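You operate a simulated robot arm through the tools that you are given. There is no shell and no other tool.

The job below is to be done with a simulated robot arm. You get a single attempt, and the scene is never put back.

TASK
Wipe the gold block clean, then brush blue primer on its top.
Fine: use the teal pad and the short brush and put both back. The other blocks stay as they are; do not turn the turntable. Set down upright: teal pad, short brush. A coat counts when it lies all over at full strength: go over it till it gets no stronger. What is to be rubbed or washed off counts as gone when no trace of it is left.

It is judged by the outcome, as a careful person would: the job done as asked, and still so three seconds after it is handed in. It fails if anything else is knocked over, pushed out of place, dropped, spilled or broken.

THE ROBOT
A 6-joint arm with a two-finger gripper, fixed in place. Base frame: the origin is at the foot of the arm, x ahead of it, y to its left, z up; the work surface is at about z = 760. Lengths are in mm, angles in degrees, forces in N, time in s.
Its first joint turns from -166.0 to 166.0 degrees. Payload 3.43 kg.
The tool frame sits at the grasp point between the pads (the TCP): z along the fingers, y along the line on which they close. The tips reach 20 mm beyond it. Largest opening 190 mm; the body of the gripper starts 248 mm behind the TCP.
Orientation is told as [roll, pitch, yaw] about the base's x, y, z axes, in that order, counted from this pose: with the fingers straight down and closing along the base's y, the tool's x points along the base's -x, its y along +y and its z along -z.

THE INTERFACE
- The arm moves only by the tool move_arm. Its argument "series" is a list of rows, each a list of 7 numbers: the finger opening in mm, from 0 to 190, then the shift along the tool's x, y, z in mm, then the turn, a rotation vector about the tool's x, y, z in rad. In form: [[fingers, tx, ty, tz, wx, wy, wz], ...]. A call has 1 to 20 rows; each row is the pose to reach, as a shift and turn from the pose commanded when the call began, along the tool's axes at that moment. A row lasts 0.2 s, in which the tool goes at most 50 mm and 8.6 degrees; a call with a longer step from one row to the next is refused whole, and so is a gripper value outside its range. Where a pose cannot be reached the arm comes as near as it can. A force on the tool above 40 N (or 10 N above the force at the start of the call, whichever is more), or a blocked arm, ends the call early, and 0.2 s more pass. Each finger travels about 45 mm/s and halts on what it meets, pressing with about 26 N; the grip force reading is that of the motor and also rises with nothing between the fingers. The clock runs only during rows and for 0.2 s after the last one: add rows that repeat a pose to give the fingers time. The reply holds the time, the measured pose of the TCP, the force on the tool along the base axes, the opening and the grip force, in the units named above and with some noise, with the torque about the TCP (base axes, N m) and any sound that the robot's microphone picked up.
- Cameras (640 x 400 px; columns grow to the right, rows downward): "scene" is fixed at [49.8, -500.3, 1572.3]; the picture's right is [0.79, -0.61, 0.00], its down [-0.26, -0.33, -0.91] and it looks along [0.56, 0.72, -0.42] (base axes); focal length 324 px, centre (320, 200). "wrist" rides on the gripper at [70, -8, -288] in the tool frame; the picture's right is [0.12, 0.99, 0.00], its down [-0.96, 0.12, -0.25] and it looks along [-0.25, 0.03, 0.97] (tool axes); focal length 261 px, centre (320, 200). There is no depth. A picture from a camera that has moved, and an enlarged one, comes with that camera's place and axes in the base frame and with its lens.
- snapshot(camera): a new picture of that camera. It takes no simulated time.
- move_column(by): slides the trunk up (or, below 0, down) by that many mm; the arm rides with it, the base frame stays. It gives what a move gives, with no picture.
- inspect(camera, box): a new picture of the part [left, top, right, bottom] of that camera's present view, enlarged. It takes no simulated time.
- hand_in(): hands the job in; it is judged then, once.

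Nothing tells you positions but the pictures and the camera data. Unless the task says otherwise, let go and move clear before handing in.

The tools are called after "Request:" by a JSON object that holds its "op" and its "data". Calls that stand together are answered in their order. move_arm: Moves the arm, as the interface text tells. Its arguments: {"type":"object","properties":{"series":{"type":"array"}},"required":["series"]} The other tools are called the same way: move_column (by) slides the trunk up or down; snapshot (camera) takes a picture; inspect (camera, box) takes an enlarged picture of a part of a camera's view; hand_in () hands the job in.

At the start:

```text
time: 0.0
position: [396.1, 684.8, 1152.4]
tcp_rot: [0.0, 0.0, 0.0]
ft_force: [0.0, -0.3, 0.8]
wrist_torque: [-0.02, -0.01, 0.01]
width: 190.0
finger_force: 0.1
trunk travel left (down, up): [-175.0, 65.0]
```

scene: 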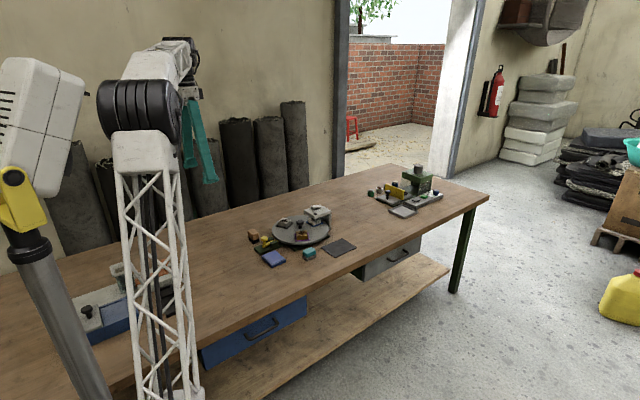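
wrist: 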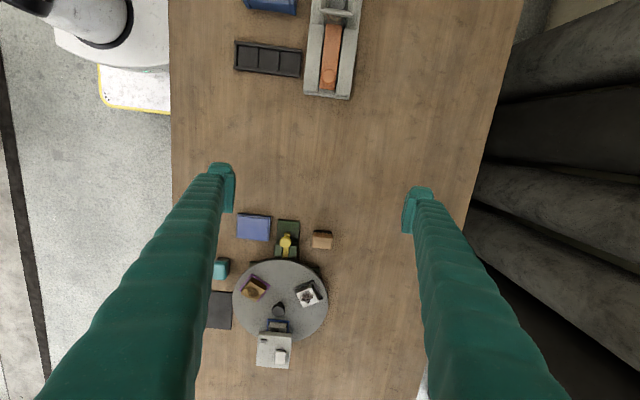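

I see a workbench with a turntable, pads, blocks and some tools; I need closer views before moving. I'll enlarge several parts of both camera pictures.

Request:
{"op": "inspect", "data": {"camera": "scene", "box": [230, 190, 370, 280]}}

Request:
{"op": "inspect", "data": {"camera": "scene", "box": [350, 150, 460, 220]}}

Request:
{"op": "inspect", "data": {"camera": "wrist", "box": [200, 200, 360, 380]}}

Request:
{"op": "inspect", "data": {"camera": "wrist", "box": [180, 0, 400, 120]}}

```text
4.44 times, centred on (300, 235) of scene
camera zoom: at [49.8, -500.3, 1572.3], right [0.79, -0.61, 0.0], down [-0.26, -0.33, -0.91], along [0.56, 0.72, -0.42], focal length 1439 px, centre (409, 44)
```

zoom: 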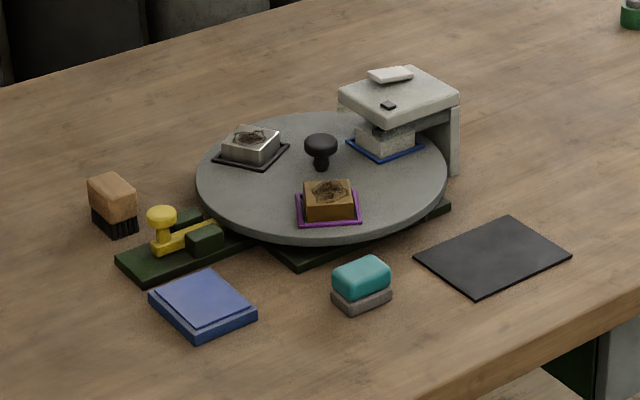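

```text
5.71 times, centred on (405, 185) of scene
camera zoom: at [49.8, -500.3, 1572.3], right [0.79, -0.61, 0.0], down [-0.26, -0.33, -0.91], along [0.56, 0.72, -0.42], focal length 1851 px, centre (-166, 286)
```

zoom: 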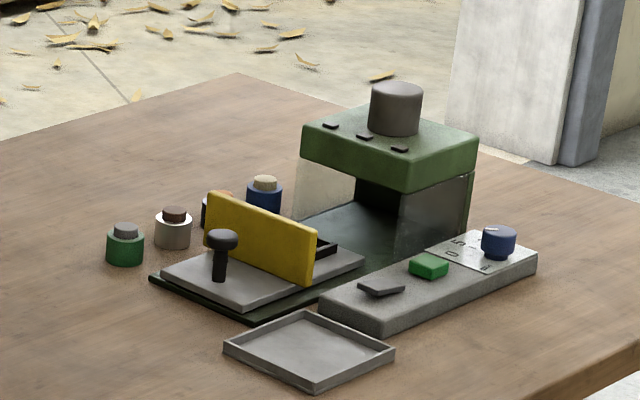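

```text
2.22 times, centred on (280, 290) of wrist
camera zoom: at [326.9, 677.2, 1439.4], right [-0.12, 0.99, 0.0], down [0.96, 0.12, 0.25], along [0.25, 0.03, -0.97], focal length 579 px, centre (409, 0)
```

zoom: 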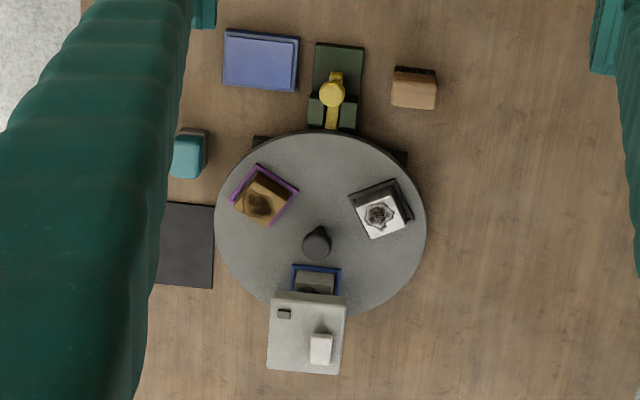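

```text
2.91 times, centred on (290, 60) of wrist
camera zoom: at [326.9, 677.2, 1439.4], right [-0.12, 0.99, 0.0], down [0.96, 0.12, 0.25], along [0.25, 0.03, -0.97], focal length 758 px, centre (407, 607)
```

zoom: 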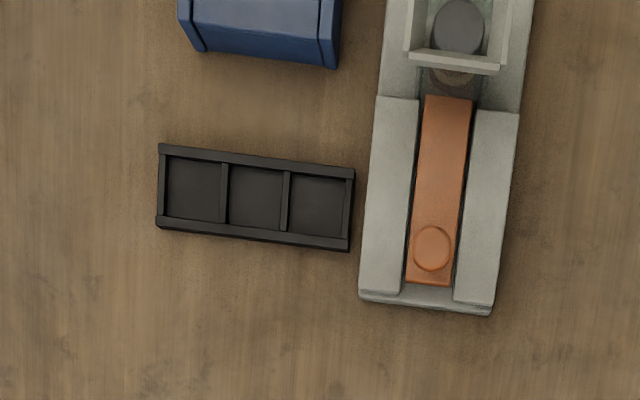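

The bench has a turntable with three dirty blocks (the gold one in a purple tray), a teal/grey pad, a brown brush with black bristles, and a blue pad. I take the teal pad to be near (720, 450) and the gold block near (750, 550). I'll move the arm high over that area to look from above.

Request:
{"op": "move_arm", "data": {"series": [[190, -36, -26, 0, 0, 0, 0], [190, -72, -52, 0, 0, 0, 0], [190, -108, -78, 0, 0, 0, 0], [190, -144, -104, 0, 0, 0, 0], [190, -180, -130, 0, 0, 0, 0], [190, -216, -156, 0, 0, 0, 0], [190, -250, -180, 0, 0, 0, 0], [190, -250, -180, 0, 0, 0, 0]]}}

Request:
{"op": "snapshot", "data": {"camera": "wrist"}}

Request:
{"op": "snapshot", "data": {"camera": "scene"}}

```text
time: 1.8
position: [647.0, 505.0, 1152.9]
tcp_rot: [-0.1, 0.0, 0.0]
ft_force: [-0.2, -0.1, -0.1]
wrist_torque: [0.01, -0.01, -0.01]
width: 190.1
finger_force: 0.1
trunk travel left (down, up): [-175.0, 65.0]
```

```text
taken
camera wrist: at [577.0, 497.7, 1439.8], right [-0.12, 0.99, 0.0], down [0.96, 0.12, 0.25], along [0.25, 0.03, -0.97], focal length 261 px, centre (320, 200)
```

wrist: 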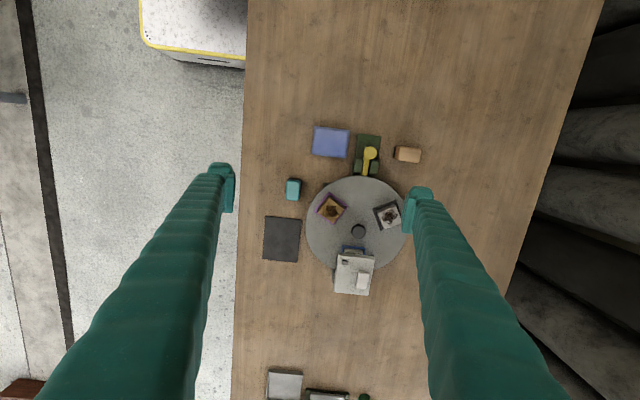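

```text
taken
```

scene: 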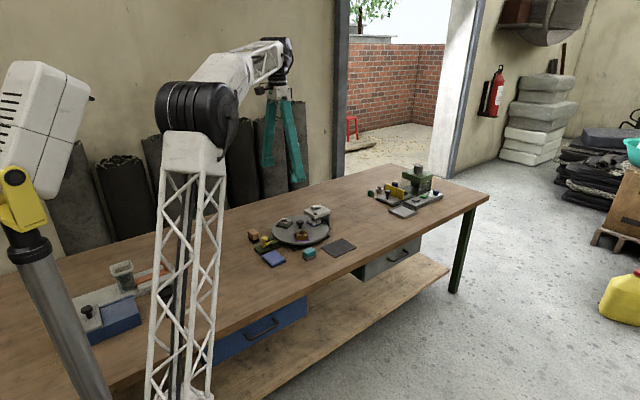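

Request:
{"op": "inspect", "data": {"camera": "wrist", "box": [250, 110, 430, 222]}}

Request:
{"op": "inspect", "data": {"camera": "wrist", "box": [300, 180, 380, 230]}}

Request:
{"op": "inspect", "data": {"camera": "wrist", "box": [250, 200, 430, 312]}}

Request:
{"op": "inspect", "data": {"camera": "scene", "box": [280, 215, 340, 265]}}

Request:
{"op": "inspect", "data": {"camera": "scene", "box": [240, 220, 300, 270]}}

```text
3.56 times, centred on (340, 166) of wrist
camera zoom: at [577.0, 497.7, 1439.8], right [-0.12, 0.99, 0.0], down [0.96, 0.12, 0.25], along [0.25, 0.03, -0.97], focal length 927 px, centre (249, 321)
```

zoom: 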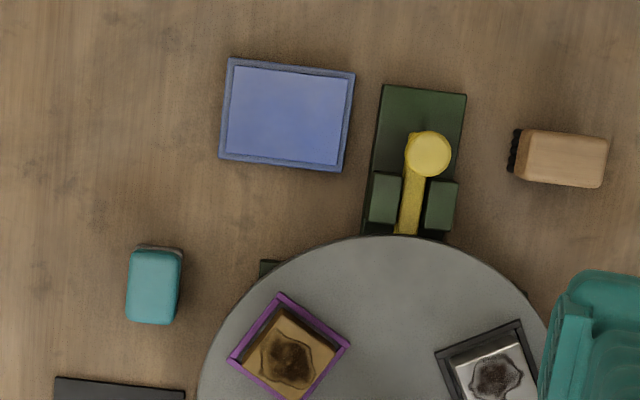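

```text
8.00 times, centred on (340, 205) of wrist
camera zoom: at [577.0, 497.7, 1439.8], right [-0.12, 0.99, 0.0], down [0.96, 0.12, 0.25], along [0.25, 0.03, -0.97], focal length 2085 px, centre (160, 160)
```

zoom: 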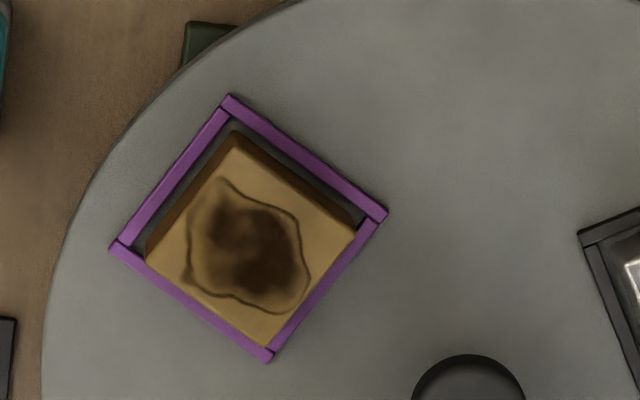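

```text
3.56 times, centred on (340, 256) of wrist
camera zoom: at [577.0, 497.7, 1439.8], right [-0.12, 0.99, 0.0], down [0.96, 0.12, 0.25], along [0.25, 0.03, -0.97], focal length 927 px, centre (249, 1)
```

zoom: 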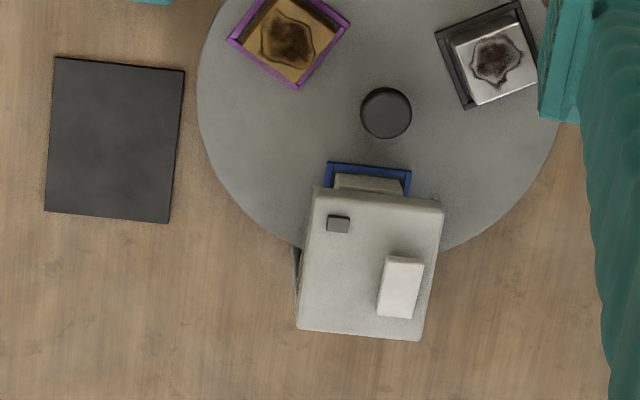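

```text
8.00 times, centred on (310, 240) of scene
camera zoom: at [49.8, -500.3, 1572.3], right [0.79, -0.61, 0.0], down [-0.26, -0.33, -0.91], along [0.56, 0.72, -0.42], focal length 2591 px, centre (400, -120)
```

zoom: 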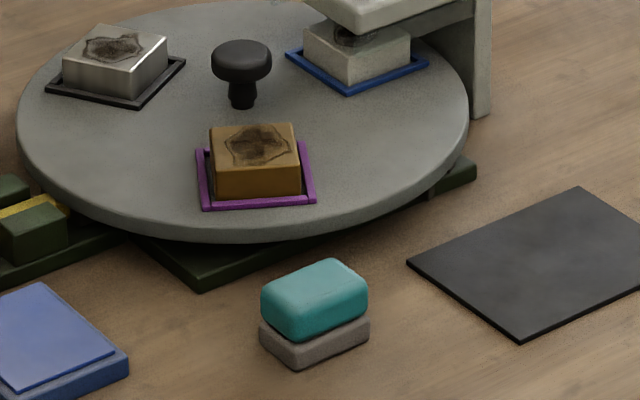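

```text
8.00 times, centred on (270, 245) of scene
camera zoom: at [49.8, -500.3, 1572.3], right [0.79, -0.61, 0.0], down [-0.26, -0.33, -0.91], along [0.56, 0.72, -0.42], focal length 2591 px, centre (720, -160)
```

zoom: 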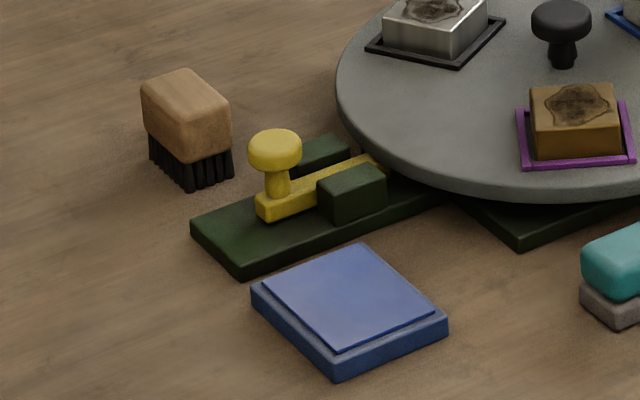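

The brush stands bristles-down near (600, 709), the blue primer pad is near (596, 526), the teal pad near (725, 447), and the turntable centre near (794, 618). I'll lower over the teal pad with the fingers partly closed to get a closer look.

Request:
{"op": "move_arm", "data": {"series": [[170, -14, -12, 41, 0, 0, 0], [150, -28, -24, 82, 0, 0, 0], [130, -42, -36, 123, 0, 0, 0], [110, -56, -48, 164, 0, 0, 0], [90, -68, -58, 203, 0, 0, 0], [70, -68, -58, 203, 0, 0, 0], [62, -68, -58, 203, 0, 0, 0], [62, -68, -58, 203, 0, 0, 0], [62, -68, -58, 203, 0, 0, 0]]}}

Request:
{"op": "snapshot", "data": {"camera": "wrist"}}

Request:
{"op": "inspect", "data": {"camera": "wrist", "box": [240, 150, 400, 250]}}

```text
time: 3.8
position: [714.2, 445.8, 949.0]
tcp_rot: [0.1, 0.0, 0.0]
ft_force: [-0.2, -0.3, 0.0]
wrist_torque: [-0.01, 0.02, 0.0]
width: 61.9
finger_force: 0.1
trunk travel left (down, up): [-175.0, 65.0]
```

```text
taken
camera wrist: at [644.6, 439.0, 1236.1], right [-0.12, 0.99, 0.0], down [0.96, 0.12, 0.25], along [0.25, 0.03, -0.97], focal length 261 px, centre (320, 200)
```

wrist: 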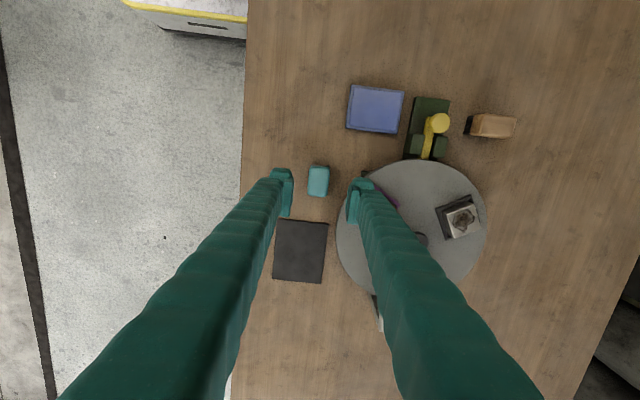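

```text
4.00 times, centred on (320, 200) of wrist
camera zoom: at [644.6, 439.0, 1236.1], right [-0.12, 0.99, 0.0], down [0.96, 0.12, 0.25], along [0.25, 0.03, -0.97], focal length 1043 px, centre (320, 200)
```

zoom: 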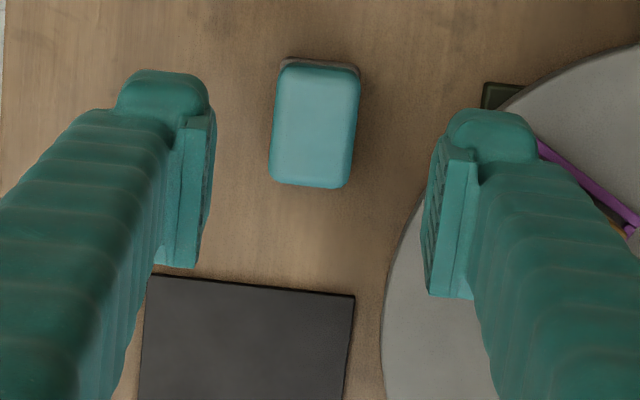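

The teal pad centre refines to about (727, 447) with its long side along x and its top near z 789; the fingers straddle it along y. I'll come down to just above it and check alignment.

Request:
{"op": "move_arm", "data": {"series": [[62, -6, 0, 40, 0, 0, 0], [62, -13, 0, 80, 0, 0, 0], [62, -13, 0, 115, 0, 0, 0], [62, -13, 0, 130, 0, 0, 0], [62, -13, 0, 130, 0, 0, 0]]}}

Request:
{"op": "inspect", "data": {"camera": "wrist", "box": [240, 120, 400, 220]}}

Request:
{"op": "inspect", "data": {"camera": "scene", "box": [270, 205, 350, 265]}}

```text
time: 5.0
position: [727.3, 445.8, 818.8]
tcp_rot: [0.0, 0.1, 0.0]
ft_force: [0.3, -0.1, -0.6]
wrist_torque: [0.01, -0.01, 0.01]
width: 61.8
finger_force: 0.0
trunk travel left (down, up): [-175.0, 65.0]
```

```text
4.00 times, centred on (320, 170) of wrist
camera zoom: at [657.5, 438.7, 1106.1], right [-0.12, 0.99, 0.0], down [0.96, 0.12, 0.25], along [0.25, 0.03, -0.97], focal length 1043 px, centre (320, 320)
```

zoom: 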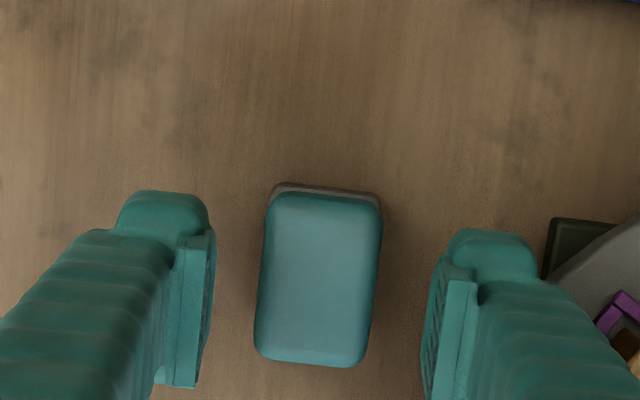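

```text
6.67 times, centred on (310, 235) of scene
camera zoom: at [49.8, -500.3, 1572.3], right [0.79, -0.61, 0.0], down [-0.26, -0.33, -0.91], along [0.56, 0.72, -0.42], focal length 2159 px, centre (387, -33)
```

zoom: 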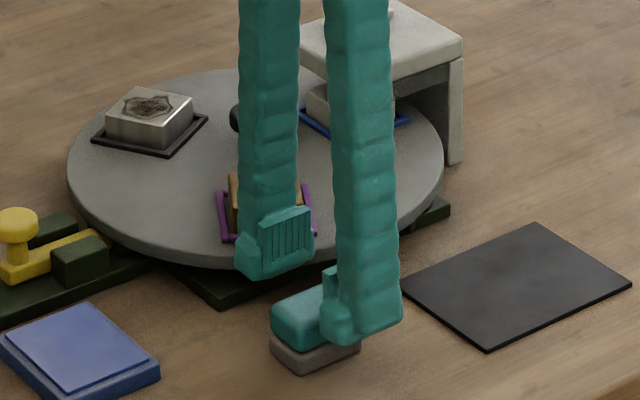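

The pad sits centred between the fingers; the turntable rim is close to the far finger, so I'll narrow the opening to 48 mm before going down the last 29 mm.

Request:
{"op": "move_arm", "data": {"series": [[50, 0, 0, 0, 0, 0, 0], [48, 1, 0, 0, 0, 0, 0], [48, 1, 0, 0, 0, 0, 0]]}}

Request:
{"op": "inspect", "data": {"camera": "wrist", "box": [240, 120, 400, 220]}}

Request:
{"op": "inspect", "data": {"camera": "scene", "box": [290, 215, 340, 255]}}

```text
time: 5.8
position: [726.3, 446.1, 818.6]
tcp_rot: [0.0, 0.0, 0.0]
ft_force: [-0.6, 0.1, -0.2]
wrist_torque: [0.0, -0.04, -0.03]
width: 48.0
finger_force: 0.0
trunk travel left (down, up): [-175.0, 65.0]
```

```text
4.00 times, centred on (320, 170) of wrist
camera zoom: at [656.8, 438.8, 1106.3], right [-0.12, 0.99, 0.0], down [0.96, 0.12, 0.25], along [0.25, 0.03, -0.97], focal length 1043 px, centre (320, 320)
```

zoom: 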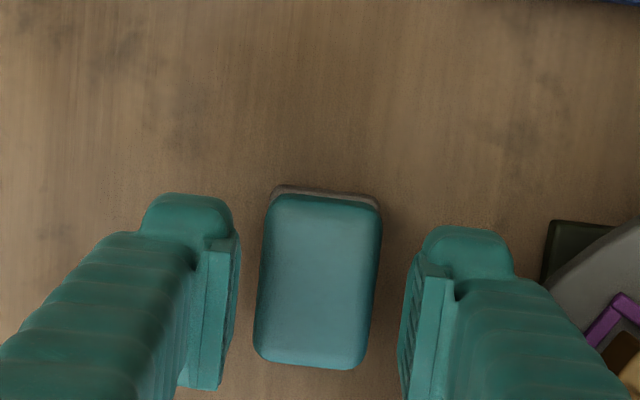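

```text
10.00 times, centred on (315, 235) of scene
camera zoom: at [49.8, -500.3, 1572.3], right [0.79, -0.61, 0.0], down [-0.26, -0.33, -0.91], along [0.56, 0.72, -0.42], focal length 3239 px, centre (370, -150)
```

zoom: 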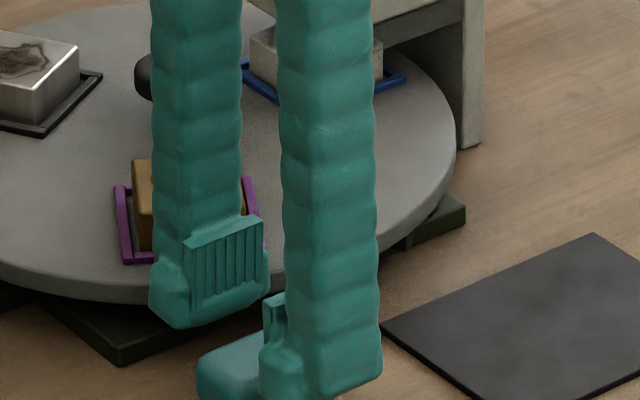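

Alignment looks good. I'll go down to TCP z ≈ 791 and then close on the pad.

Request:
{"op": "move_arm", "data": {"series": [[48, 0, 0, 10, 0, 0, 0], [48, 0, 0, 20, 0, 0, 0], [48, 0, 0, 28, 0, 0, 0], [48, 0, 0, 28, 0, 0, 0]]}}

Request:
{"op": "inspect", "data": {"camera": "scene", "box": [290, 215, 340, 255]}}

Request:
{"op": "inspect", "data": {"camera": "wrist", "box": [240, 120, 400, 220]}}

```text
time: 6.4
position: [729.4, 445.8, 808.7]
tcp_rot: [0.3, -0.3, 0.0]
ft_force: [-3.3, -6.0, 23.8]
wrist_torque: [1.18, -0.26, 0.05]
width: 45.9
finger_force: 0.0
trunk travel left (down, up): [-175.0, 65.0]
stopped in row 2: the force on the tool passed its limit at 52 N (the readings are from after the stop); the commanded pose is now the measured one
```

```text
10.00 times, centred on (315, 235) of scene
camera zoom: at [49.8, -500.3, 1572.3], right [0.79, -0.61, 0.0], down [-0.26, -0.33, -0.91], along [0.56, 0.72, -0.42], focal length 3239 px, centre (370, -150)
```

zoom: 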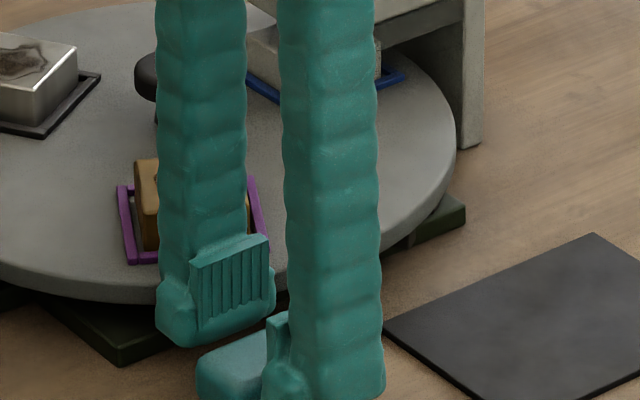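

```text
4.00 times, centred on (320, 170) of wrist
camera zoom: at [656.6, 437.0, 1096.0], right [-0.12, 0.99, 0.0], down [0.96, 0.11, 0.26], along [0.25, 0.03, -0.97], focal length 1043 px, centre (320, 320)
```

zoom: 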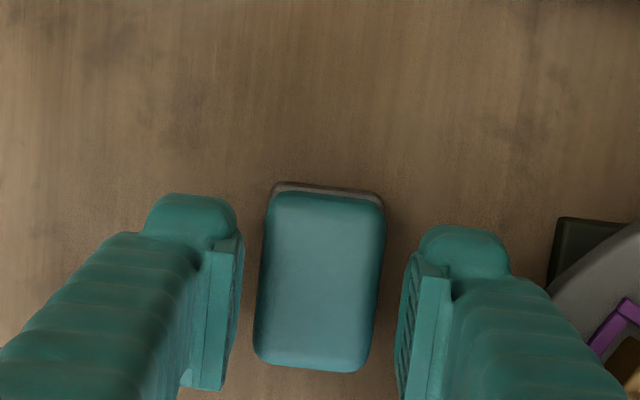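

The +y finger tip came down on the turntable rim (contact at about y 500, z 789), so the fingers are thicker than planned. I'll lift straight up and check that nothing moved, then grip the pad along its long side instead.

Request:
{"op": "move_arm", "data": {"series": [[48, 0, 0, -15, 0, 0, 0], [60, 0, 0, -40, 0, 0, 0], [70, 0, 0, -70, 0, 0, 0], [76, 0, 0, -100, 0, 0, 0], [76, 0, 0, -100, 0, 0, 0]]}}

Request:
{"op": "inspect", "data": {"camera": "scene", "box": [280, 215, 340, 265]}}

Request:
{"op": "inspect", "data": {"camera": "wrist", "box": [240, 100, 480, 250]}}

```text
time: 7.6
position: [727.8, 446.7, 906.2]
tcp_rot: [0.2, -0.3, 0.1]
ft_force: [-0.2, -0.2, 0.7]
wrist_torque: [0.0, 0.01, 0.02]
width: 75.7
finger_force: 0.0
trunk travel left (down, up): [-175.0, 65.0]
```

```text
8.00 times, centred on (310, 240) of scene
camera zoom: at [49.8, -500.3, 1572.3], right [0.79, -0.61, 0.0], down [-0.26, -0.33, -0.91], along [0.56, 0.72, -0.42], focal length 2591 px, centre (400, -120)
```

zoom: 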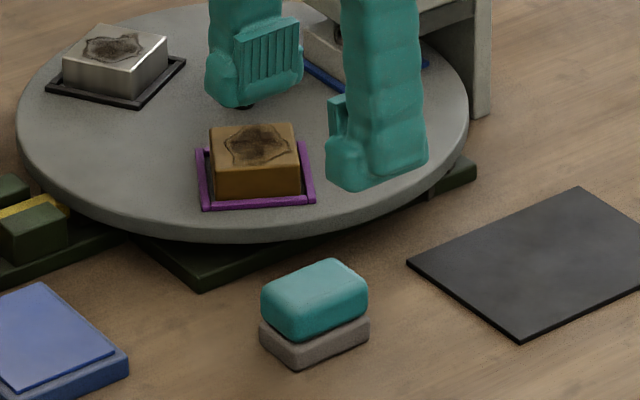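

```text
2.67 times, centred on (360, 175) of wrist
camera zoom: at [656.5, 438.6, 1193.8], right [-0.12, 0.99, 0.0], down [0.96, 0.11, 0.25], along [0.25, 0.03, -0.97], focal length 695 px, centre (213, 267)
```

zoom: 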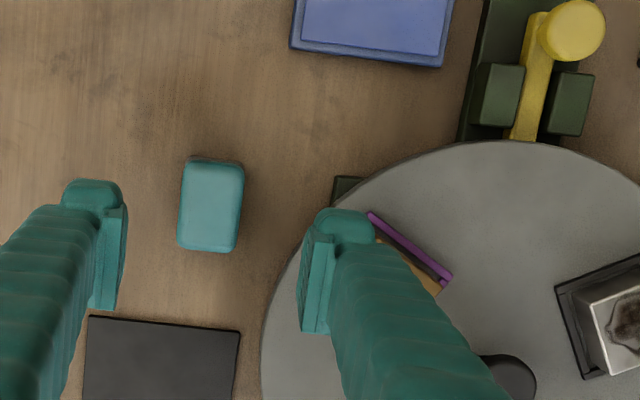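

Nothing moved; the pictures match the earlier ones. I'll level the small tilt and then yaw the gripper 90° so the fingers close along x.

Request:
{"op": "move_arm", "data": {"series": [[76, 0, 0, 0, 0.0044, 0.0052, 0], [76, 0, 0, 0, 0.0044, 0.0052, 0]]}}

Request:
{"op": "move_arm", "data": {"series": [[76, 0, 0, 0, 0, 0, -0.143], [76, 0, 0, 0, 0, 0, -0.286], [76, 0, 0, 0, 0, 0, -0.429], [76, 0, 0, 0, 0, 0, -0.572], [76, 0, 0, 0, 0, 0, -0.715], [76, 0, 0, 0, 0, 0, -0.858], [76, 0, 0, 0, 0, 0, -1.001], [76, 0, 0, 0, 0, 0, -1.144], [76, 0, 0, 0, 0, 0, -1.287], [76, 0, 0, 0, 0, 0, -1.43], [76, 0, 0, 0, 0, 0, -1.5708], [76, 0, 0, 0, 0, 0, -1.5708]]}}

Request:
{"op": "snapshot", "data": {"camera": "wrist"}}

Request:
{"op": "inspect", "data": {"camera": "wrist", "box": [240, 120, 400, 220]}}

```text
time: 8.2
position: [728.0, 446.8, 905.9]
tcp_rot: [-0.1, 0.0, -0.1]
ft_force: [0.0, 0.0, 0.2]
wrist_torque: [0.0, 0.01, 0.04]
width: 75.9
finger_force: 0.1
trunk travel left (down, up): [-175.0, 65.0]
```

```text
time: 10.8
position: [729.3, 446.5, 905.6]
tcp_rot: [0.0, 0.0, 90.1]
ft_force: [0.5, -0.2, -0.2]
wrist_torque: [0.02, 0.02, 0.0]
width: 75.8
finger_force: 0.1
trunk travel left (down, up): [-175.0, 65.0]
```

```text
taken
camera wrist: at [736.9, 377.4, 1193.9], right [-0.99, -0.12, 0.0], down [-0.12, 0.96, 0.25], along [-0.03, 0.24, -0.97], focal length 261 px, centre (320, 200)
```

wrist: 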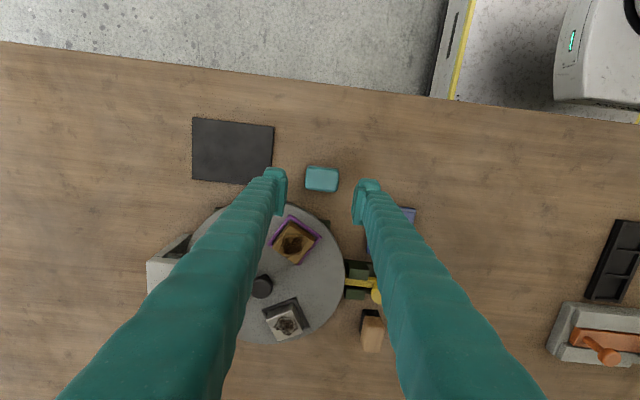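

```text
4.00 times, centred on (320, 170) of wrist
camera zoom: at [736.9, 377.4, 1193.9], right [-0.99, -0.12, 0.0], down [-0.12, 0.96, 0.25], along [-0.03, 0.24, -0.97], focal length 1043 px, centre (320, 320)
```

zoom: 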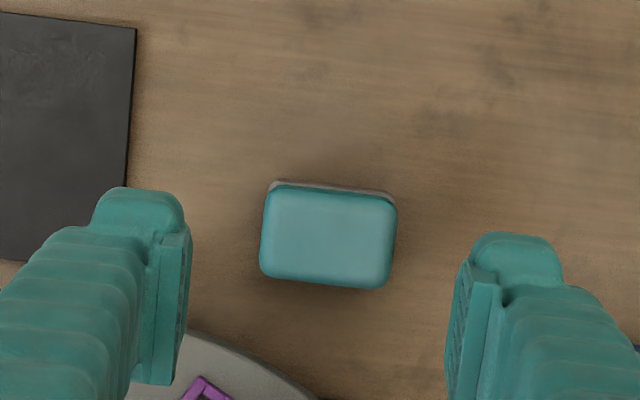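

Now the fingers close along x; the pad centre reads (726, 447). I'll lower with a 64 mm opening, first to z 830 for a check.

Request:
{"op": "move_arm", "data": {"series": [[70, 0, 1, 30, 0, 0, 0], [64, 0, 2, 60, 0, 0, 0], [64, 0, 2, 76, 0, 0, 0], [64, 0, 2, 76, 0, 0, 0]]}}

Request:
{"op": "inspect", "data": {"camera": "wrist", "box": [240, 120, 400, 220]}}

Request:
{"op": "inspect", "data": {"camera": "scene", "box": [280, 215, 340, 265]}}

```text
time: 11.8
position: [726.2, 446.3, 830.0]
tcp_rot: [0.0, 0.1, 90.0]
ft_force: [0.0, -0.1, -0.2]
wrist_torque: [-0.02, 0.01, 0.0]
width: 64.2
finger_force: 0.0
trunk travel left (down, up): [-175.0, 65.0]
```

```text
4.00 times, centred on (320, 170) of wrist
camera zoom: at [734.3, 377.3, 1118.1], right [-0.99, -0.12, 0.0], down [-0.12, 0.96, 0.25], along [-0.03, 0.24, -0.97], focal length 1043 px, centre (320, 320)
```

zoom: 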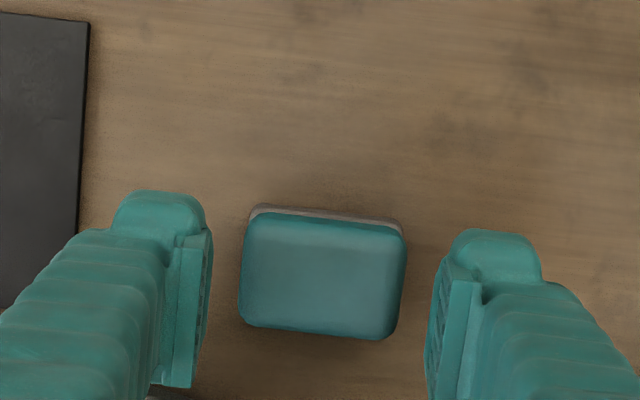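

```text
8.00 times, centred on (310, 240) of scene
camera zoom: at [49.8, -500.3, 1572.3], right [0.79, -0.61, 0.0], down [-0.26, -0.33, -0.91], along [0.56, 0.72, -0.42], focal length 2591 px, centre (400, -120)
```

zoom: 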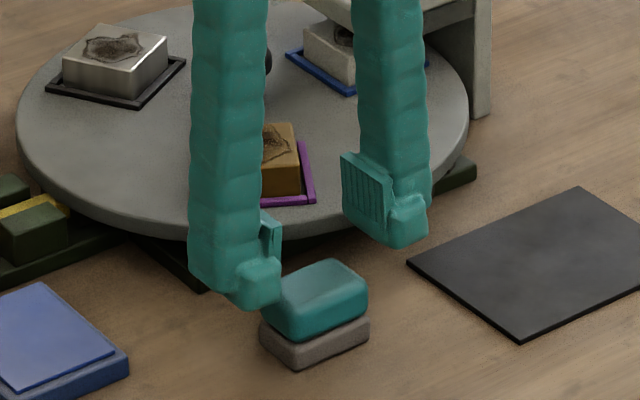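

Centred well. Lowering to z 790 and closing on the pad.

Request:
{"op": "move_arm", "data": {"series": [[64, 0, 0, 15, 0, 0, 0], [64, 0, 0, 28, 0, 0, 0], [64, 0, 0, 36, 0, 0, 0], [64, 0, 0, 40, 0, 0, 0], [64, 0, 0, 40, 0, 0, 0]]}}

Request:
{"op": "inspect", "data": {"camera": "scene", "box": [280, 215, 340, 265]}}

```text
time: 13.0
position: [726.0, 446.2, 790.1]
tcp_rot: [0.0, 0.1, 89.9]
ft_force: [0.2, -0.5, -0.6]
wrist_torque: [0.01, 0.0, -0.01]
width: 64.1
finger_force: 0.0
trunk travel left (down, up): [-175.0, 65.0]
```

```text
8.00 times, centred on (310, 240) of scene
camera zoom: at [49.8, -500.3, 1572.3], right [0.79, -0.61, 0.0], down [-0.26, -0.33, -0.91], along [0.56, 0.72, -0.42], focal length 2591 px, centre (400, -120)
```

zoom: 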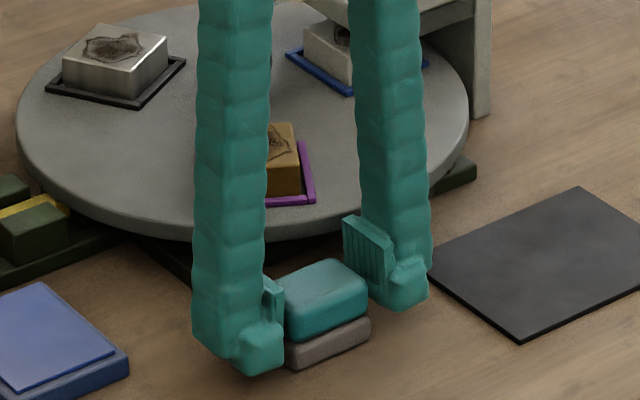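

Closing the fingers on the pad.

Request:
{"op": "move_arm", "data": {"series": [[54, 0, 0, 0, 0, 0, 0], [44, 0, 0, 0, 0, 0, 0], [36, 0, 0, 0, 0, 0, 0], [36, 0, 0, 0, 0, 0, 0], [36, 0, 0, 0, 0, 0, 0]]}}

Request:
{"op": "inspect", "data": {"camera": "scene", "box": [280, 215, 340, 265]}}

```text
time: 14.2
position: [726.0, 445.9, 790.2]
tcp_rot: [0.0, 0.0, 90.0]
ft_force: [-0.2, -0.2, 0.0]
wrist_torque: [0.01, -0.02, 0.01]
width: 50.8
finger_force: 26.0
trunk travel left (down, up): [-175.0, 65.0]
```

```text
8.00 times, centred on (310, 240) of scene
camera zoom: at [49.8, -500.3, 1572.3], right [0.79, -0.61, 0.0], down [-0.26, -0.33, -0.91], along [0.56, 0.72, -0.42], focal length 2591 px, centre (400, -120)
```

zoom: 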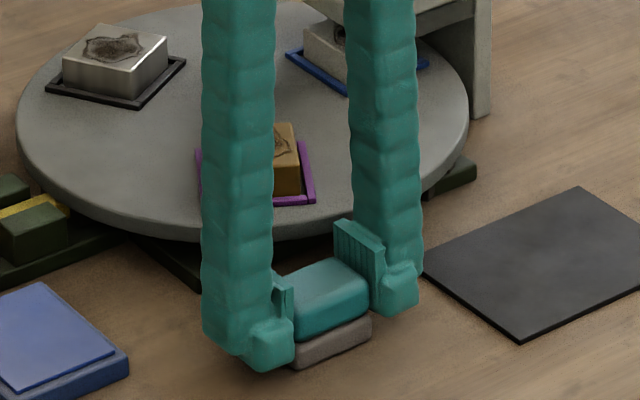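

The pad is gripped (width 50.8). I'll lift it, carry it over the gold block, whose top centre I put at about (760, 549, 821), and turn to yaw 60° so the pad's sides line up with the block and my strokes can run radially to the turntable.

Request:
{"op": "move_arm", "data": {"series": [[36, 0, 0, -10, 0, 0, 0], [36, 0, 0, -45, 0, 0, 0], [36, 0, 0, -85, 0, 0, 0], [36, 0, 0, -110, 0, 0, 0], [36, -26, -9, -110, 0, 0, 0.131], [36, -52, -17, -110, 0, 0, 0.262], [36, -78, -26, -110, 0, 0, 0.393], [36, -103, -34, -110, 0, 0, 0.5236], [36, -103, -34, -110, 0, 0, 0.5236]]}}

Request:
{"op": "snapshot", "data": {"camera": "wrist"}}

Request:
{"op": "inspect", "data": {"camera": "wrist", "box": [240, 120, 400, 220]}}

Request:
{"op": "inspect", "data": {"camera": "scene", "box": [280, 205, 340, 255]}}

```text
time: 16.2
position: [759.7, 550.5, 899.9]
tcp_rot: [0.1, 0.1, 59.9]
ft_force: [0.4, -1.3, -0.3]
wrist_torque: [-0.02, -0.02, 0.0]
width: 50.5
finger_force: 25.9
trunk travel left (down, up): [-175.0, 65.0]
```

```text
taken
camera wrist: at [732.4, 486.8, 1187.5], right [-0.92, 0.39, 0.0], down [0.38, 0.89, 0.25], along [0.1, 0.23, -0.97], focal length 261 px, centre (320, 200)
```

wrist: 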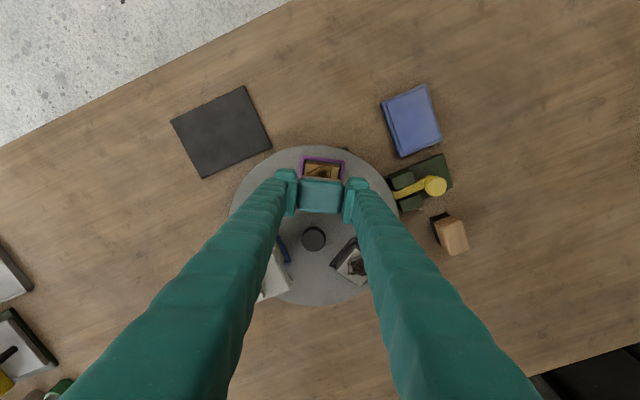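

```text
4.00 times, centred on (320, 170) of wrist
camera zoom: at [732.4, 486.8, 1187.5], right [-0.92, 0.39, 0.0], down [0.38, 0.89, 0.25], along [0.1, 0.23, -0.97], focal length 1043 px, centre (320, 320)
```

zoom: 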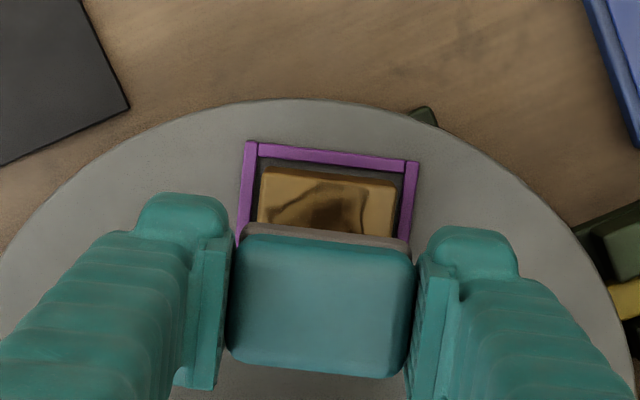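

```text
8.00 times, centred on (310, 230) of scene
camera zoom: at [49.8, -500.3, 1572.3], right [0.79, -0.61, 0.0], down [-0.26, -0.33, -0.91], along [0.56, 0.72, -0.42], focal length 2591 px, centre (400, -40)
```

zoom: 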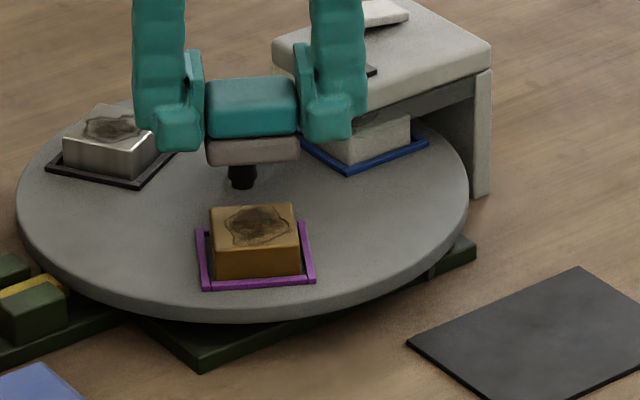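

The pad is square with the block and aligned across it; I'm about 3 mm inward radially. I'll lower to just above the block top and then feel for contact.

Request:
{"op": "move_arm", "data": {"series": [[36, 3, 0, 20, 0, 0, 0], [36, 3, 0, 38, 0, 0, 0], [36, 3, 0, 44, 0, 0, 0], [36, 3, 0, 44, 0, 0, 0]]}}

Request:
{"op": "inspect", "data": {"camera": "scene", "box": [280, 205, 340, 255]}}

```text
time: 17.2
position: [758.4, 547.8, 855.3]
tcp_rot: [0.0, 0.1, 60.0]
ft_force: [-0.1, 0.8, -1.3]
wrist_torque: [-0.01, -0.01, 0.0]
width: 50.7
finger_force: 26.0
trunk travel left (down, up): [-175.0, 65.0]
```

```text
8.00 times, centred on (310, 230) of scene
camera zoom: at [49.8, -500.3, 1572.3], right [0.79, -0.61, 0.0], down [-0.26, -0.33, -0.91], along [0.56, 0.72, -0.42], focal length 2591 px, centre (400, -40)
```

zoom: 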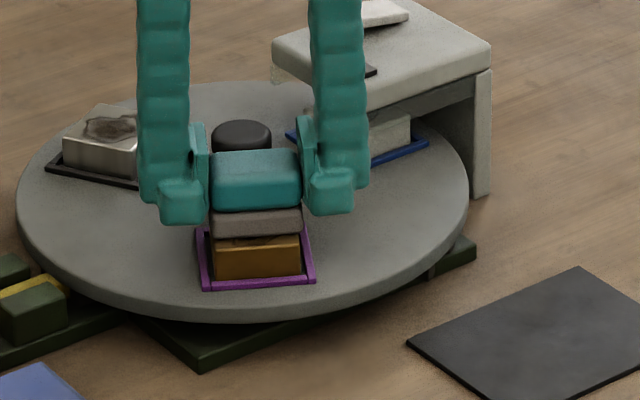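

Just above the block now. Feeling down in 1 mm steps.

Request:
{"op": "move_arm", "data": {"series": [[36, 0, 0, 1, 0, 0, 0], [36, 0, 0, 2, 0, 0, 0], [36, 0, 0, 2, 0, 0, 0]]}}

Request:
{"op": "move_arm", "data": {"series": [[36, 0, 0, 1, 0, 0, 0], [36, 0, 0, 1, 0, 0, 0]]}}

Request:
{"op": "move_arm", "data": {"series": [[36, 0, 0, 1, 0, 0, 0], [36, 0, 0, 1, 0, 0, 0]]}}

```text
time: 18.0
position: [758.7, 547.5, 854.5]
tcp_rot: [0.0, 0.1, 60.0]
ft_force: [0.0, 0.9, 2.0]
wrist_torque: [0.01, 0.02, 0.02]
width: 50.6
finger_force: 26.2
trunk travel left (down, up): [-175.0, 65.0]
```

```text
time: 18.6
position: [757.8, 546.3, 854.6]
tcp_rot: [0.0, 0.0, 60.0]
ft_force: [1.8, 0.6, 13.3]
wrist_torque: [-0.02, -0.01, 0.0]
width: 50.4
finger_force: 26.3
trunk travel left (down, up): [-175.0, 65.0]
```

```text
time: 19.2
position: [757.8, 547.5, 853.9]
tcp_rot: [-0.1, -0.1, 59.9]
ft_force: [1.7, 1.7, 26.7]
wrist_torque: [0.0, 0.03, -0.04]
width: 50.6
finger_force: 25.7
trunk travel left (down, up): [-175.0, 65.0]
```

Contact is at TCP z ≈ 854.3 with a stiffness of about 13 N/mm. I'll ease to roughly 8–10 N and rub radially back and forth.

Request:
{"op": "move_arm", "data": {"series": [[36, 0, 0, -1.3, 0, 0, 0], [36, 5, 0, -1.3, 0, 0, 0], [36, 10, 0, -1.3, 0, 0, 0], [36, 14, 0, -1.3, 0, 0, 0], [36, 10, 0, -1.3, 0, 0, 0], [36, 5, 0, -1.3, 0, 0, 0], [36, 0, 0, -1.3, 0, 0, 0], [36, -5, 0, -1.3, 0, 0, 0], [36, -10, 0, -1.3, 0, 0, 0], [36, -14, 0, -1.3, 0, 0, 0], [36, -10, 0, -1.3, 0, 0, 0], [36, -5, 0, -1.3, 0, 0, 0], [36, 0, 0, -1.3, 0, 0, 0]]}}

Request:
{"op": "inspect", "data": {"camera": "scene", "box": [280, 205, 340, 255]}}

```text
time: 22.0
position: [758.0, 547.5, 854.5]
tcp_rot: [0.0, 0.1, 60.0]
ft_force: [0.7, 2.3, 7.8]
wrist_torque: [0.09, -0.03, 0.06]
width: 50.6
finger_force: 26.3
trunk travel left (down, up): [-175.0, 65.0]
```

```text
8.00 times, centred on (310, 230) of scene
camera zoom: at [49.8, -500.3, 1572.3], right [0.79, -0.61, 0.0], down [-0.26, -0.33, -0.91], along [0.56, 0.72, -0.42], focal length 2591 px, centre (400, -40)
```

zoom: 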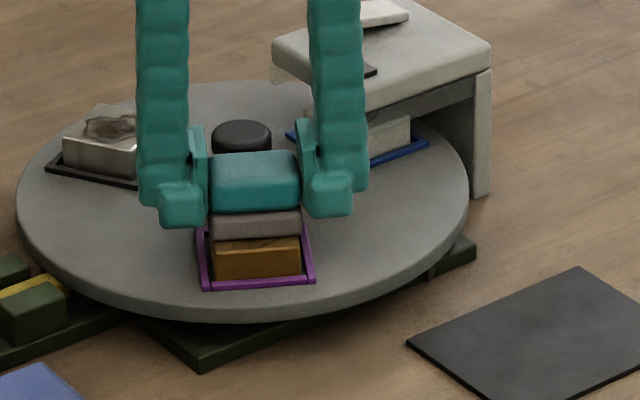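

The turntable is still in place and force is about 8 N. I'll rub two more full cycles and then lift to look.

Request:
{"op": "move_arm", "data": {"series": [[36, 6, 0, 0, 0, 0, 0], [36, 12, 0, 0, 0, 0, 0], [36, 15, 0, 0, 0, 0, 0], [36, 9, 0, 0, 0, 0, 0], [36, 2, 0, 0, 0, 0, 0], [36, -5, 0, 0, 0, 0, 0], [36, -12, 0, 0, 0, 0, 0], [36, -15, 0, 0, 0, 0, 0], [36, -9, 0, 0, 0, 0, 0], [36, -2, 0, 0, 0, 0, 0], [36, 5, 0, 0, 0, 0, 0], [36, 12, 0, 0, 0, 0, 0], [36, 15, 0, 0, 0, 0, 0], [36, 9, 0, 0, 0, 0, 0], [36, 2, 0, 0, 0, 0, 0], [36, -5, 0, 0, 0, 0, 0], [36, -12, 0, 0, 0, 0, 0], [36, -15, 0, 0, 0, 0, 0], [36, -7, 0, 0, 0, 0, 0], [36, 0, 0, 0, 0, 0, 0]]}}

Request:
{"op": "move_arm", "data": {"series": [[36, 0, 0, -20, 0, 0, 0], [36, -20, 0, -50, 0, 0, 0], [36, -50, 0, -70, 0, 0, 0], [36, -70, 0, -80, 0, 0, 0], [36, -70, 0, -80, 0, 0, 0]]}}

Request:
{"op": "inspect", "data": {"camera": "scene", "box": [290, 215, 330, 245]}}

Request:
{"op": "inspect", "data": {"camera": "wrist", "box": [240, 100, 400, 200]}}

```text
time: 26.2
position: [759.0, 546.7, 853.3]
tcp_rot: [0.0, 0.1, 60.1]
ft_force: [-0.7, -1.0, 5.1]
wrist_torque: [0.03, -0.02, 0.01]
width: 50.4
finger_force: 26.0
trunk travel left (down, up): [-175.0, 65.0]
```

```text
time: 27.4
position: [794.5, 608.0, 932.7]
tcp_rot: [0.0, 0.2, 59.9]
ft_force: [1.1, 0.6, -0.5]
wrist_torque: [-0.04, 0.02, 0.0]
width: 50.7
finger_force: 25.8
trunk travel left (down, up): [-175.0, 65.0]
```

```text
13.33 times, centred on (310, 230) of scene
camera zoom: at [49.8, -500.3, 1572.3], right [0.79, -0.61, 0.0], down [-0.26, -0.33, -0.91], along [0.56, 0.72, -0.42], focal length 4318 px, centre (453, -200)
```

zoom: 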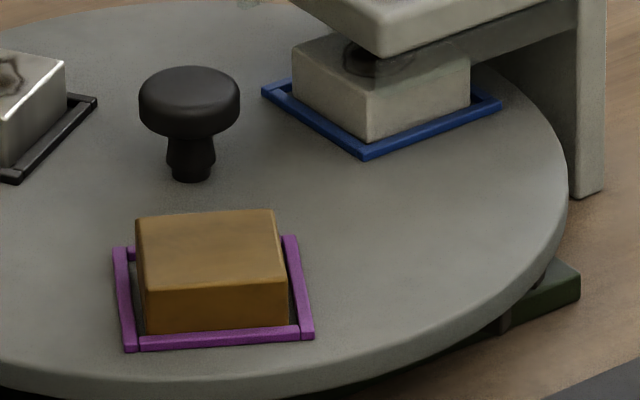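

```text
4.00 times, centred on (320, 150) of wrist
camera zoom: at [766.4, 543.4, 1221.3], right [-0.92, 0.39, 0.0], down [0.38, 0.89, 0.25], along [0.1, 0.23, -0.97], focal length 1043 px, centre (320, 400)
```

zoom: 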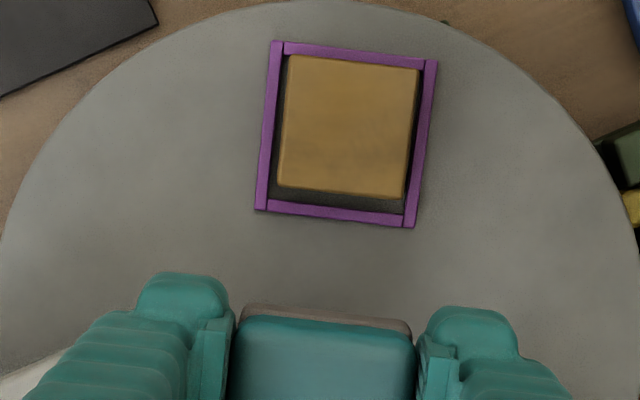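

The stain looks gone after rubbing; I'll zoom in on the block top and compare for faint traces.

Request:
{"op": "inspect", "data": {"camera": "wrist", "box": [300, 108, 350, 158]}}

Request:
{"op": "inspect", "data": {"camera": "scene", "box": [296, 228, 312, 242]}}

```text
8.00 times, centred on (325, 133) of wrist
camera zoom: at [766.4, 543.4, 1221.3], right [-0.92, 0.39, 0.0], down [0.38, 0.89, 0.25], along [0.1, 0.23, -0.97], focal length 2085 px, centre (280, 736)
```

zoom: 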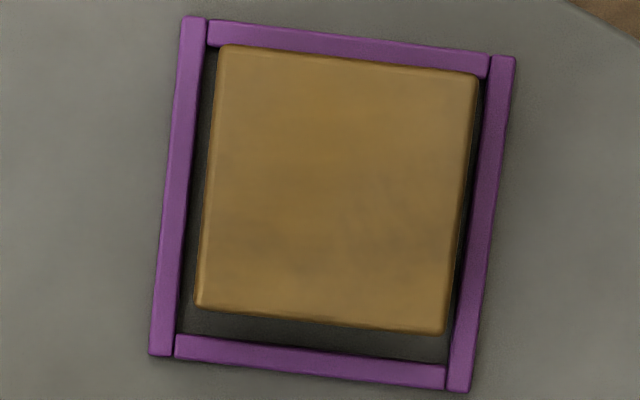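

```text
16.00 times, centred on (304, 235) of scene
camera zoom: at [49.8, -500.3, 1572.3], right [0.79, -0.61, 0.0], down [-0.26, -0.33, -0.91], along [0.56, 0.72, -0.42], focal length 5182 px, centre (576, -360)
```

zoom: 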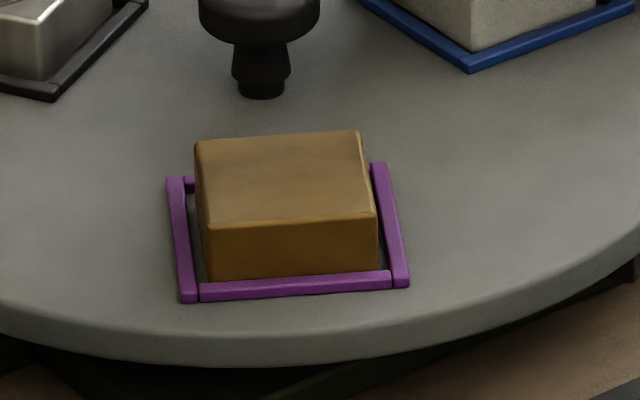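

It looks clean, with only faint shading that could be a residue. I'll go back and rub several more cycles to be sure.

Request:
{"op": "move_arm", "data": {"series": [[36, 20, 0, 10, 0, 0, 0], [36, 50, 0, 30, 0, 0, 0], [36, 70, 0, 55, 0, 0, 0], [36, 70, 0, 74, 0, 0, 0], [36, 70, 0, 79, 0, 0, 0], [36, 70, 0, 80.2, 0, 0, 0], [36, 70, 0, 80.2, 0, 0, 0]]}}

Request:
{"op": "move_arm", "data": {"series": [[36, 6, 0, 0, 0, 0, 0], [36, 12, 0, 0, 0, 0, 0], [36, 16, 0, 0, 0, 0, 0], [36, 9, 0, 0, 0, 0, 0], [36, 2, 0, 0, 0, 0, 0], [36, -5, 0, 0, 0, 0, 0], [36, -12, 0, 0, 0, 0, 0], [36, -16, 0, 0, 0, 0, 0], [36, -9, 0, 0, 0, 0, 0], [36, -2, 0, 0, 0, 0, 0], [36, 5, 0, 0, 0, 0, 0], [36, 12, 0, 0, 0, 0, 0], [36, 16, 0, 0, 0, 0, 0], [36, 9, 0, 0, 0, 0, 0], [36, 2, 0, 0, 0, 0, 0], [36, -5, 0, 0, 0, 0, 0], [36, -12, 0, 0, 0, 0, 0], [36, -16, 0, 0, 0, 0, 0], [36, -7, 0, 0, 0, 0, 0], [36, 0, 0, 0, 0, 0, 0]]}}

Request:
{"op": "inspect", "data": {"camera": "scene", "box": [280, 205, 340, 255]}}

```text
time: 29.0
position: [757.9, 546.2, 853.6]
tcp_rot: [0.0, 0.2, 60.0]
ft_force: [-0.1, -0.7, 1.4]
wrist_torque: [-0.02, -0.01, -0.01]
width: 50.2
finger_force: 25.9
trunk travel left (down, up): [-175.0, 65.0]
```

```text
time: 33.2
position: [758.4, 546.9, 854.0]
tcp_rot: [0.0, 0.1, 59.9]
ft_force: [-0.9, 0.0, 3.3]
wrist_torque: [0.01, -0.01, 0.01]
width: 50.6
finger_force: 26.4
trunk travel left (down, up): [-175.0, 65.0]
```

```text
8.00 times, centred on (310, 230) of scene
camera zoom: at [49.8, -500.3, 1572.3], right [0.79, -0.61, 0.0], down [-0.26, -0.33, -0.91], along [0.56, 0.72, -0.42], focal length 2591 px, centre (400, -40)
```

zoom: 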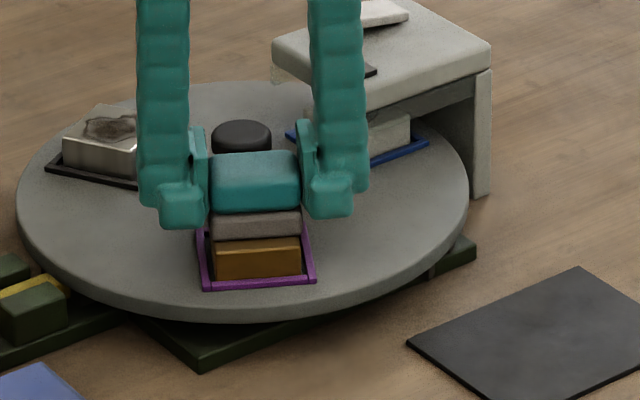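

Contact force fell to about 3 N, so I'll press 0.6 mm more and do another pair of cycles, then lift and inspect.

Request:
{"op": "move_arm", "data": {"series": [[36, 0, 0, 0.6, 0, 0, 0], [36, 8, 0, 0.6, 0, 0, 0], [36, 16, 0, 0.6, 0, 0, 0], [36, 9, 0, 0.6, 0, 0, 0], [36, 2, 0, 0.6, 0, 0, 0], [36, -5, 0, 0.6, 0, 0, 0], [36, -12, 0, 0.6, 0, 0, 0], [36, -16, 0, 0.6, 0, 0, 0], [36, -9, 0, 0.6, 0, 0, 0], [36, -2, 0, 0.6, 0, 0, 0], [36, 5, 0, 0.6, 0, 0, 0], [36, 12, 0, 0.6, 0, 0, 0], [36, 16, 0, 0.6, 0, 0, 0], [36, 9, 0, 0.6, 0, 0, 0], [36, 2, 0, 0.6, 0, 0, 0], [36, -5, 0, 0.6, 0, 0, 0], [36, -12, 0, 0.6, 0, 0, 0], [36, -16, 0, 0.6, 0, 0, 0], [36, -8, 0, 0.6, 0, 0, 0], [36, 0, 0, 0.6, 0, 0, 0]]}}

Request:
{"op": "move_arm", "data": {"series": [[36, 0, 0, -20, 0, 0, 0], [36, -20, 0, -50, 0, 0, 0], [36, -50, 0, -70, 0, 0, 0], [36, -70, 0, -80, 0, 0, 0], [36, -70, 0, -80, 0, 0, 0]]}}

Request:
{"op": "inspect", "data": {"camera": "wrist", "box": [300, 108, 350, 158]}}

Request:
{"op": "inspect", "data": {"camera": "scene", "box": [296, 228, 312, 242]}}

Request:
{"op": "inspect", "data": {"camera": "scene", "box": [270, 195, 330, 245]}}

```text
time: 37.4
position: [758.2, 547.3, 853.8]
tcp_rot: [0.0, -0.2, 60.1]
ft_force: [1.3, 3.9, 11.8]
wrist_torque: [0.07, -0.06, 0.07]
width: 50.5
finger_force: 26.3
trunk travel left (down, up): [-175.0, 65.0]
```

```text
time: 38.6
position: [793.6, 607.8, 931.7]
tcp_rot: [0.0, 0.0, 60.0]
ft_force: [0.0, 0.1, -0.4]
wrist_torque: [-0.01, 0.01, 0.0]
width: 50.4
finger_force: 25.7
trunk travel left (down, up): [-175.0, 65.0]
```

```text
8.00 times, centred on (325, 133) of wrist
camera zoom: at [766.2, 543.7, 1220.0], right [-0.92, 0.39, 0.0], down [0.38, 0.89, 0.25], along [0.1, 0.23, -0.97], focal length 2085 px, centre (280, 736)
```

zoom: 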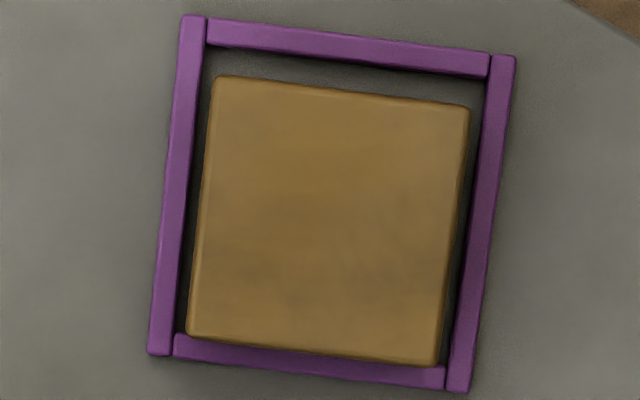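

```text
16.00 times, centred on (304, 235) of scene
camera zoom: at [49.8, -500.3, 1572.3], right [0.79, -0.61, 0.0], down [-0.26, -0.33, -0.91], along [0.56, 0.72, -0.42], focal length 5182 px, centre (576, -360)
```

zoom: 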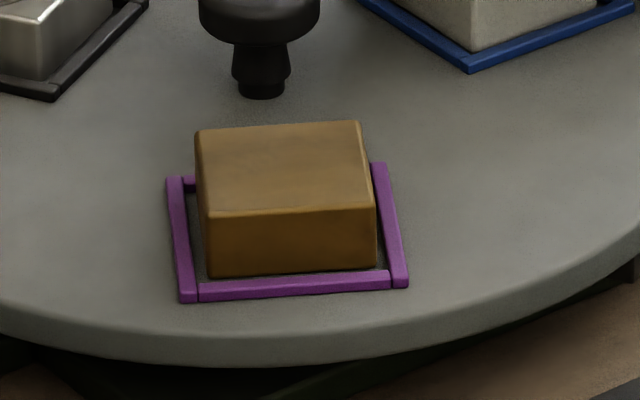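

```text
8.00 times, centred on (300, 220) of scene
camera zoom: at [49.8, -500.3, 1572.3], right [0.79, -0.61, 0.0], down [-0.26, -0.33, -0.91], along [0.56, 0.72, -0.42], focal length 2591 px, centre (480, 40)
```

zoom: 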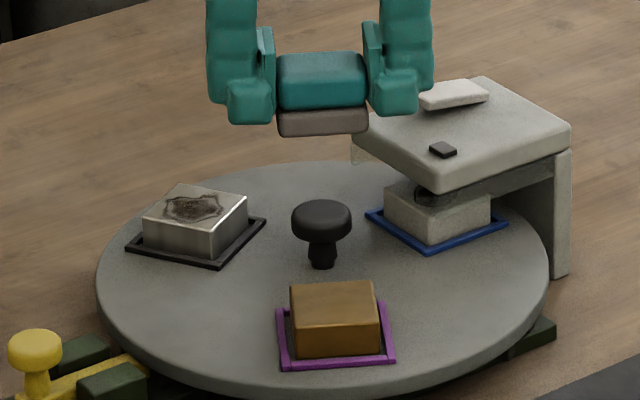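

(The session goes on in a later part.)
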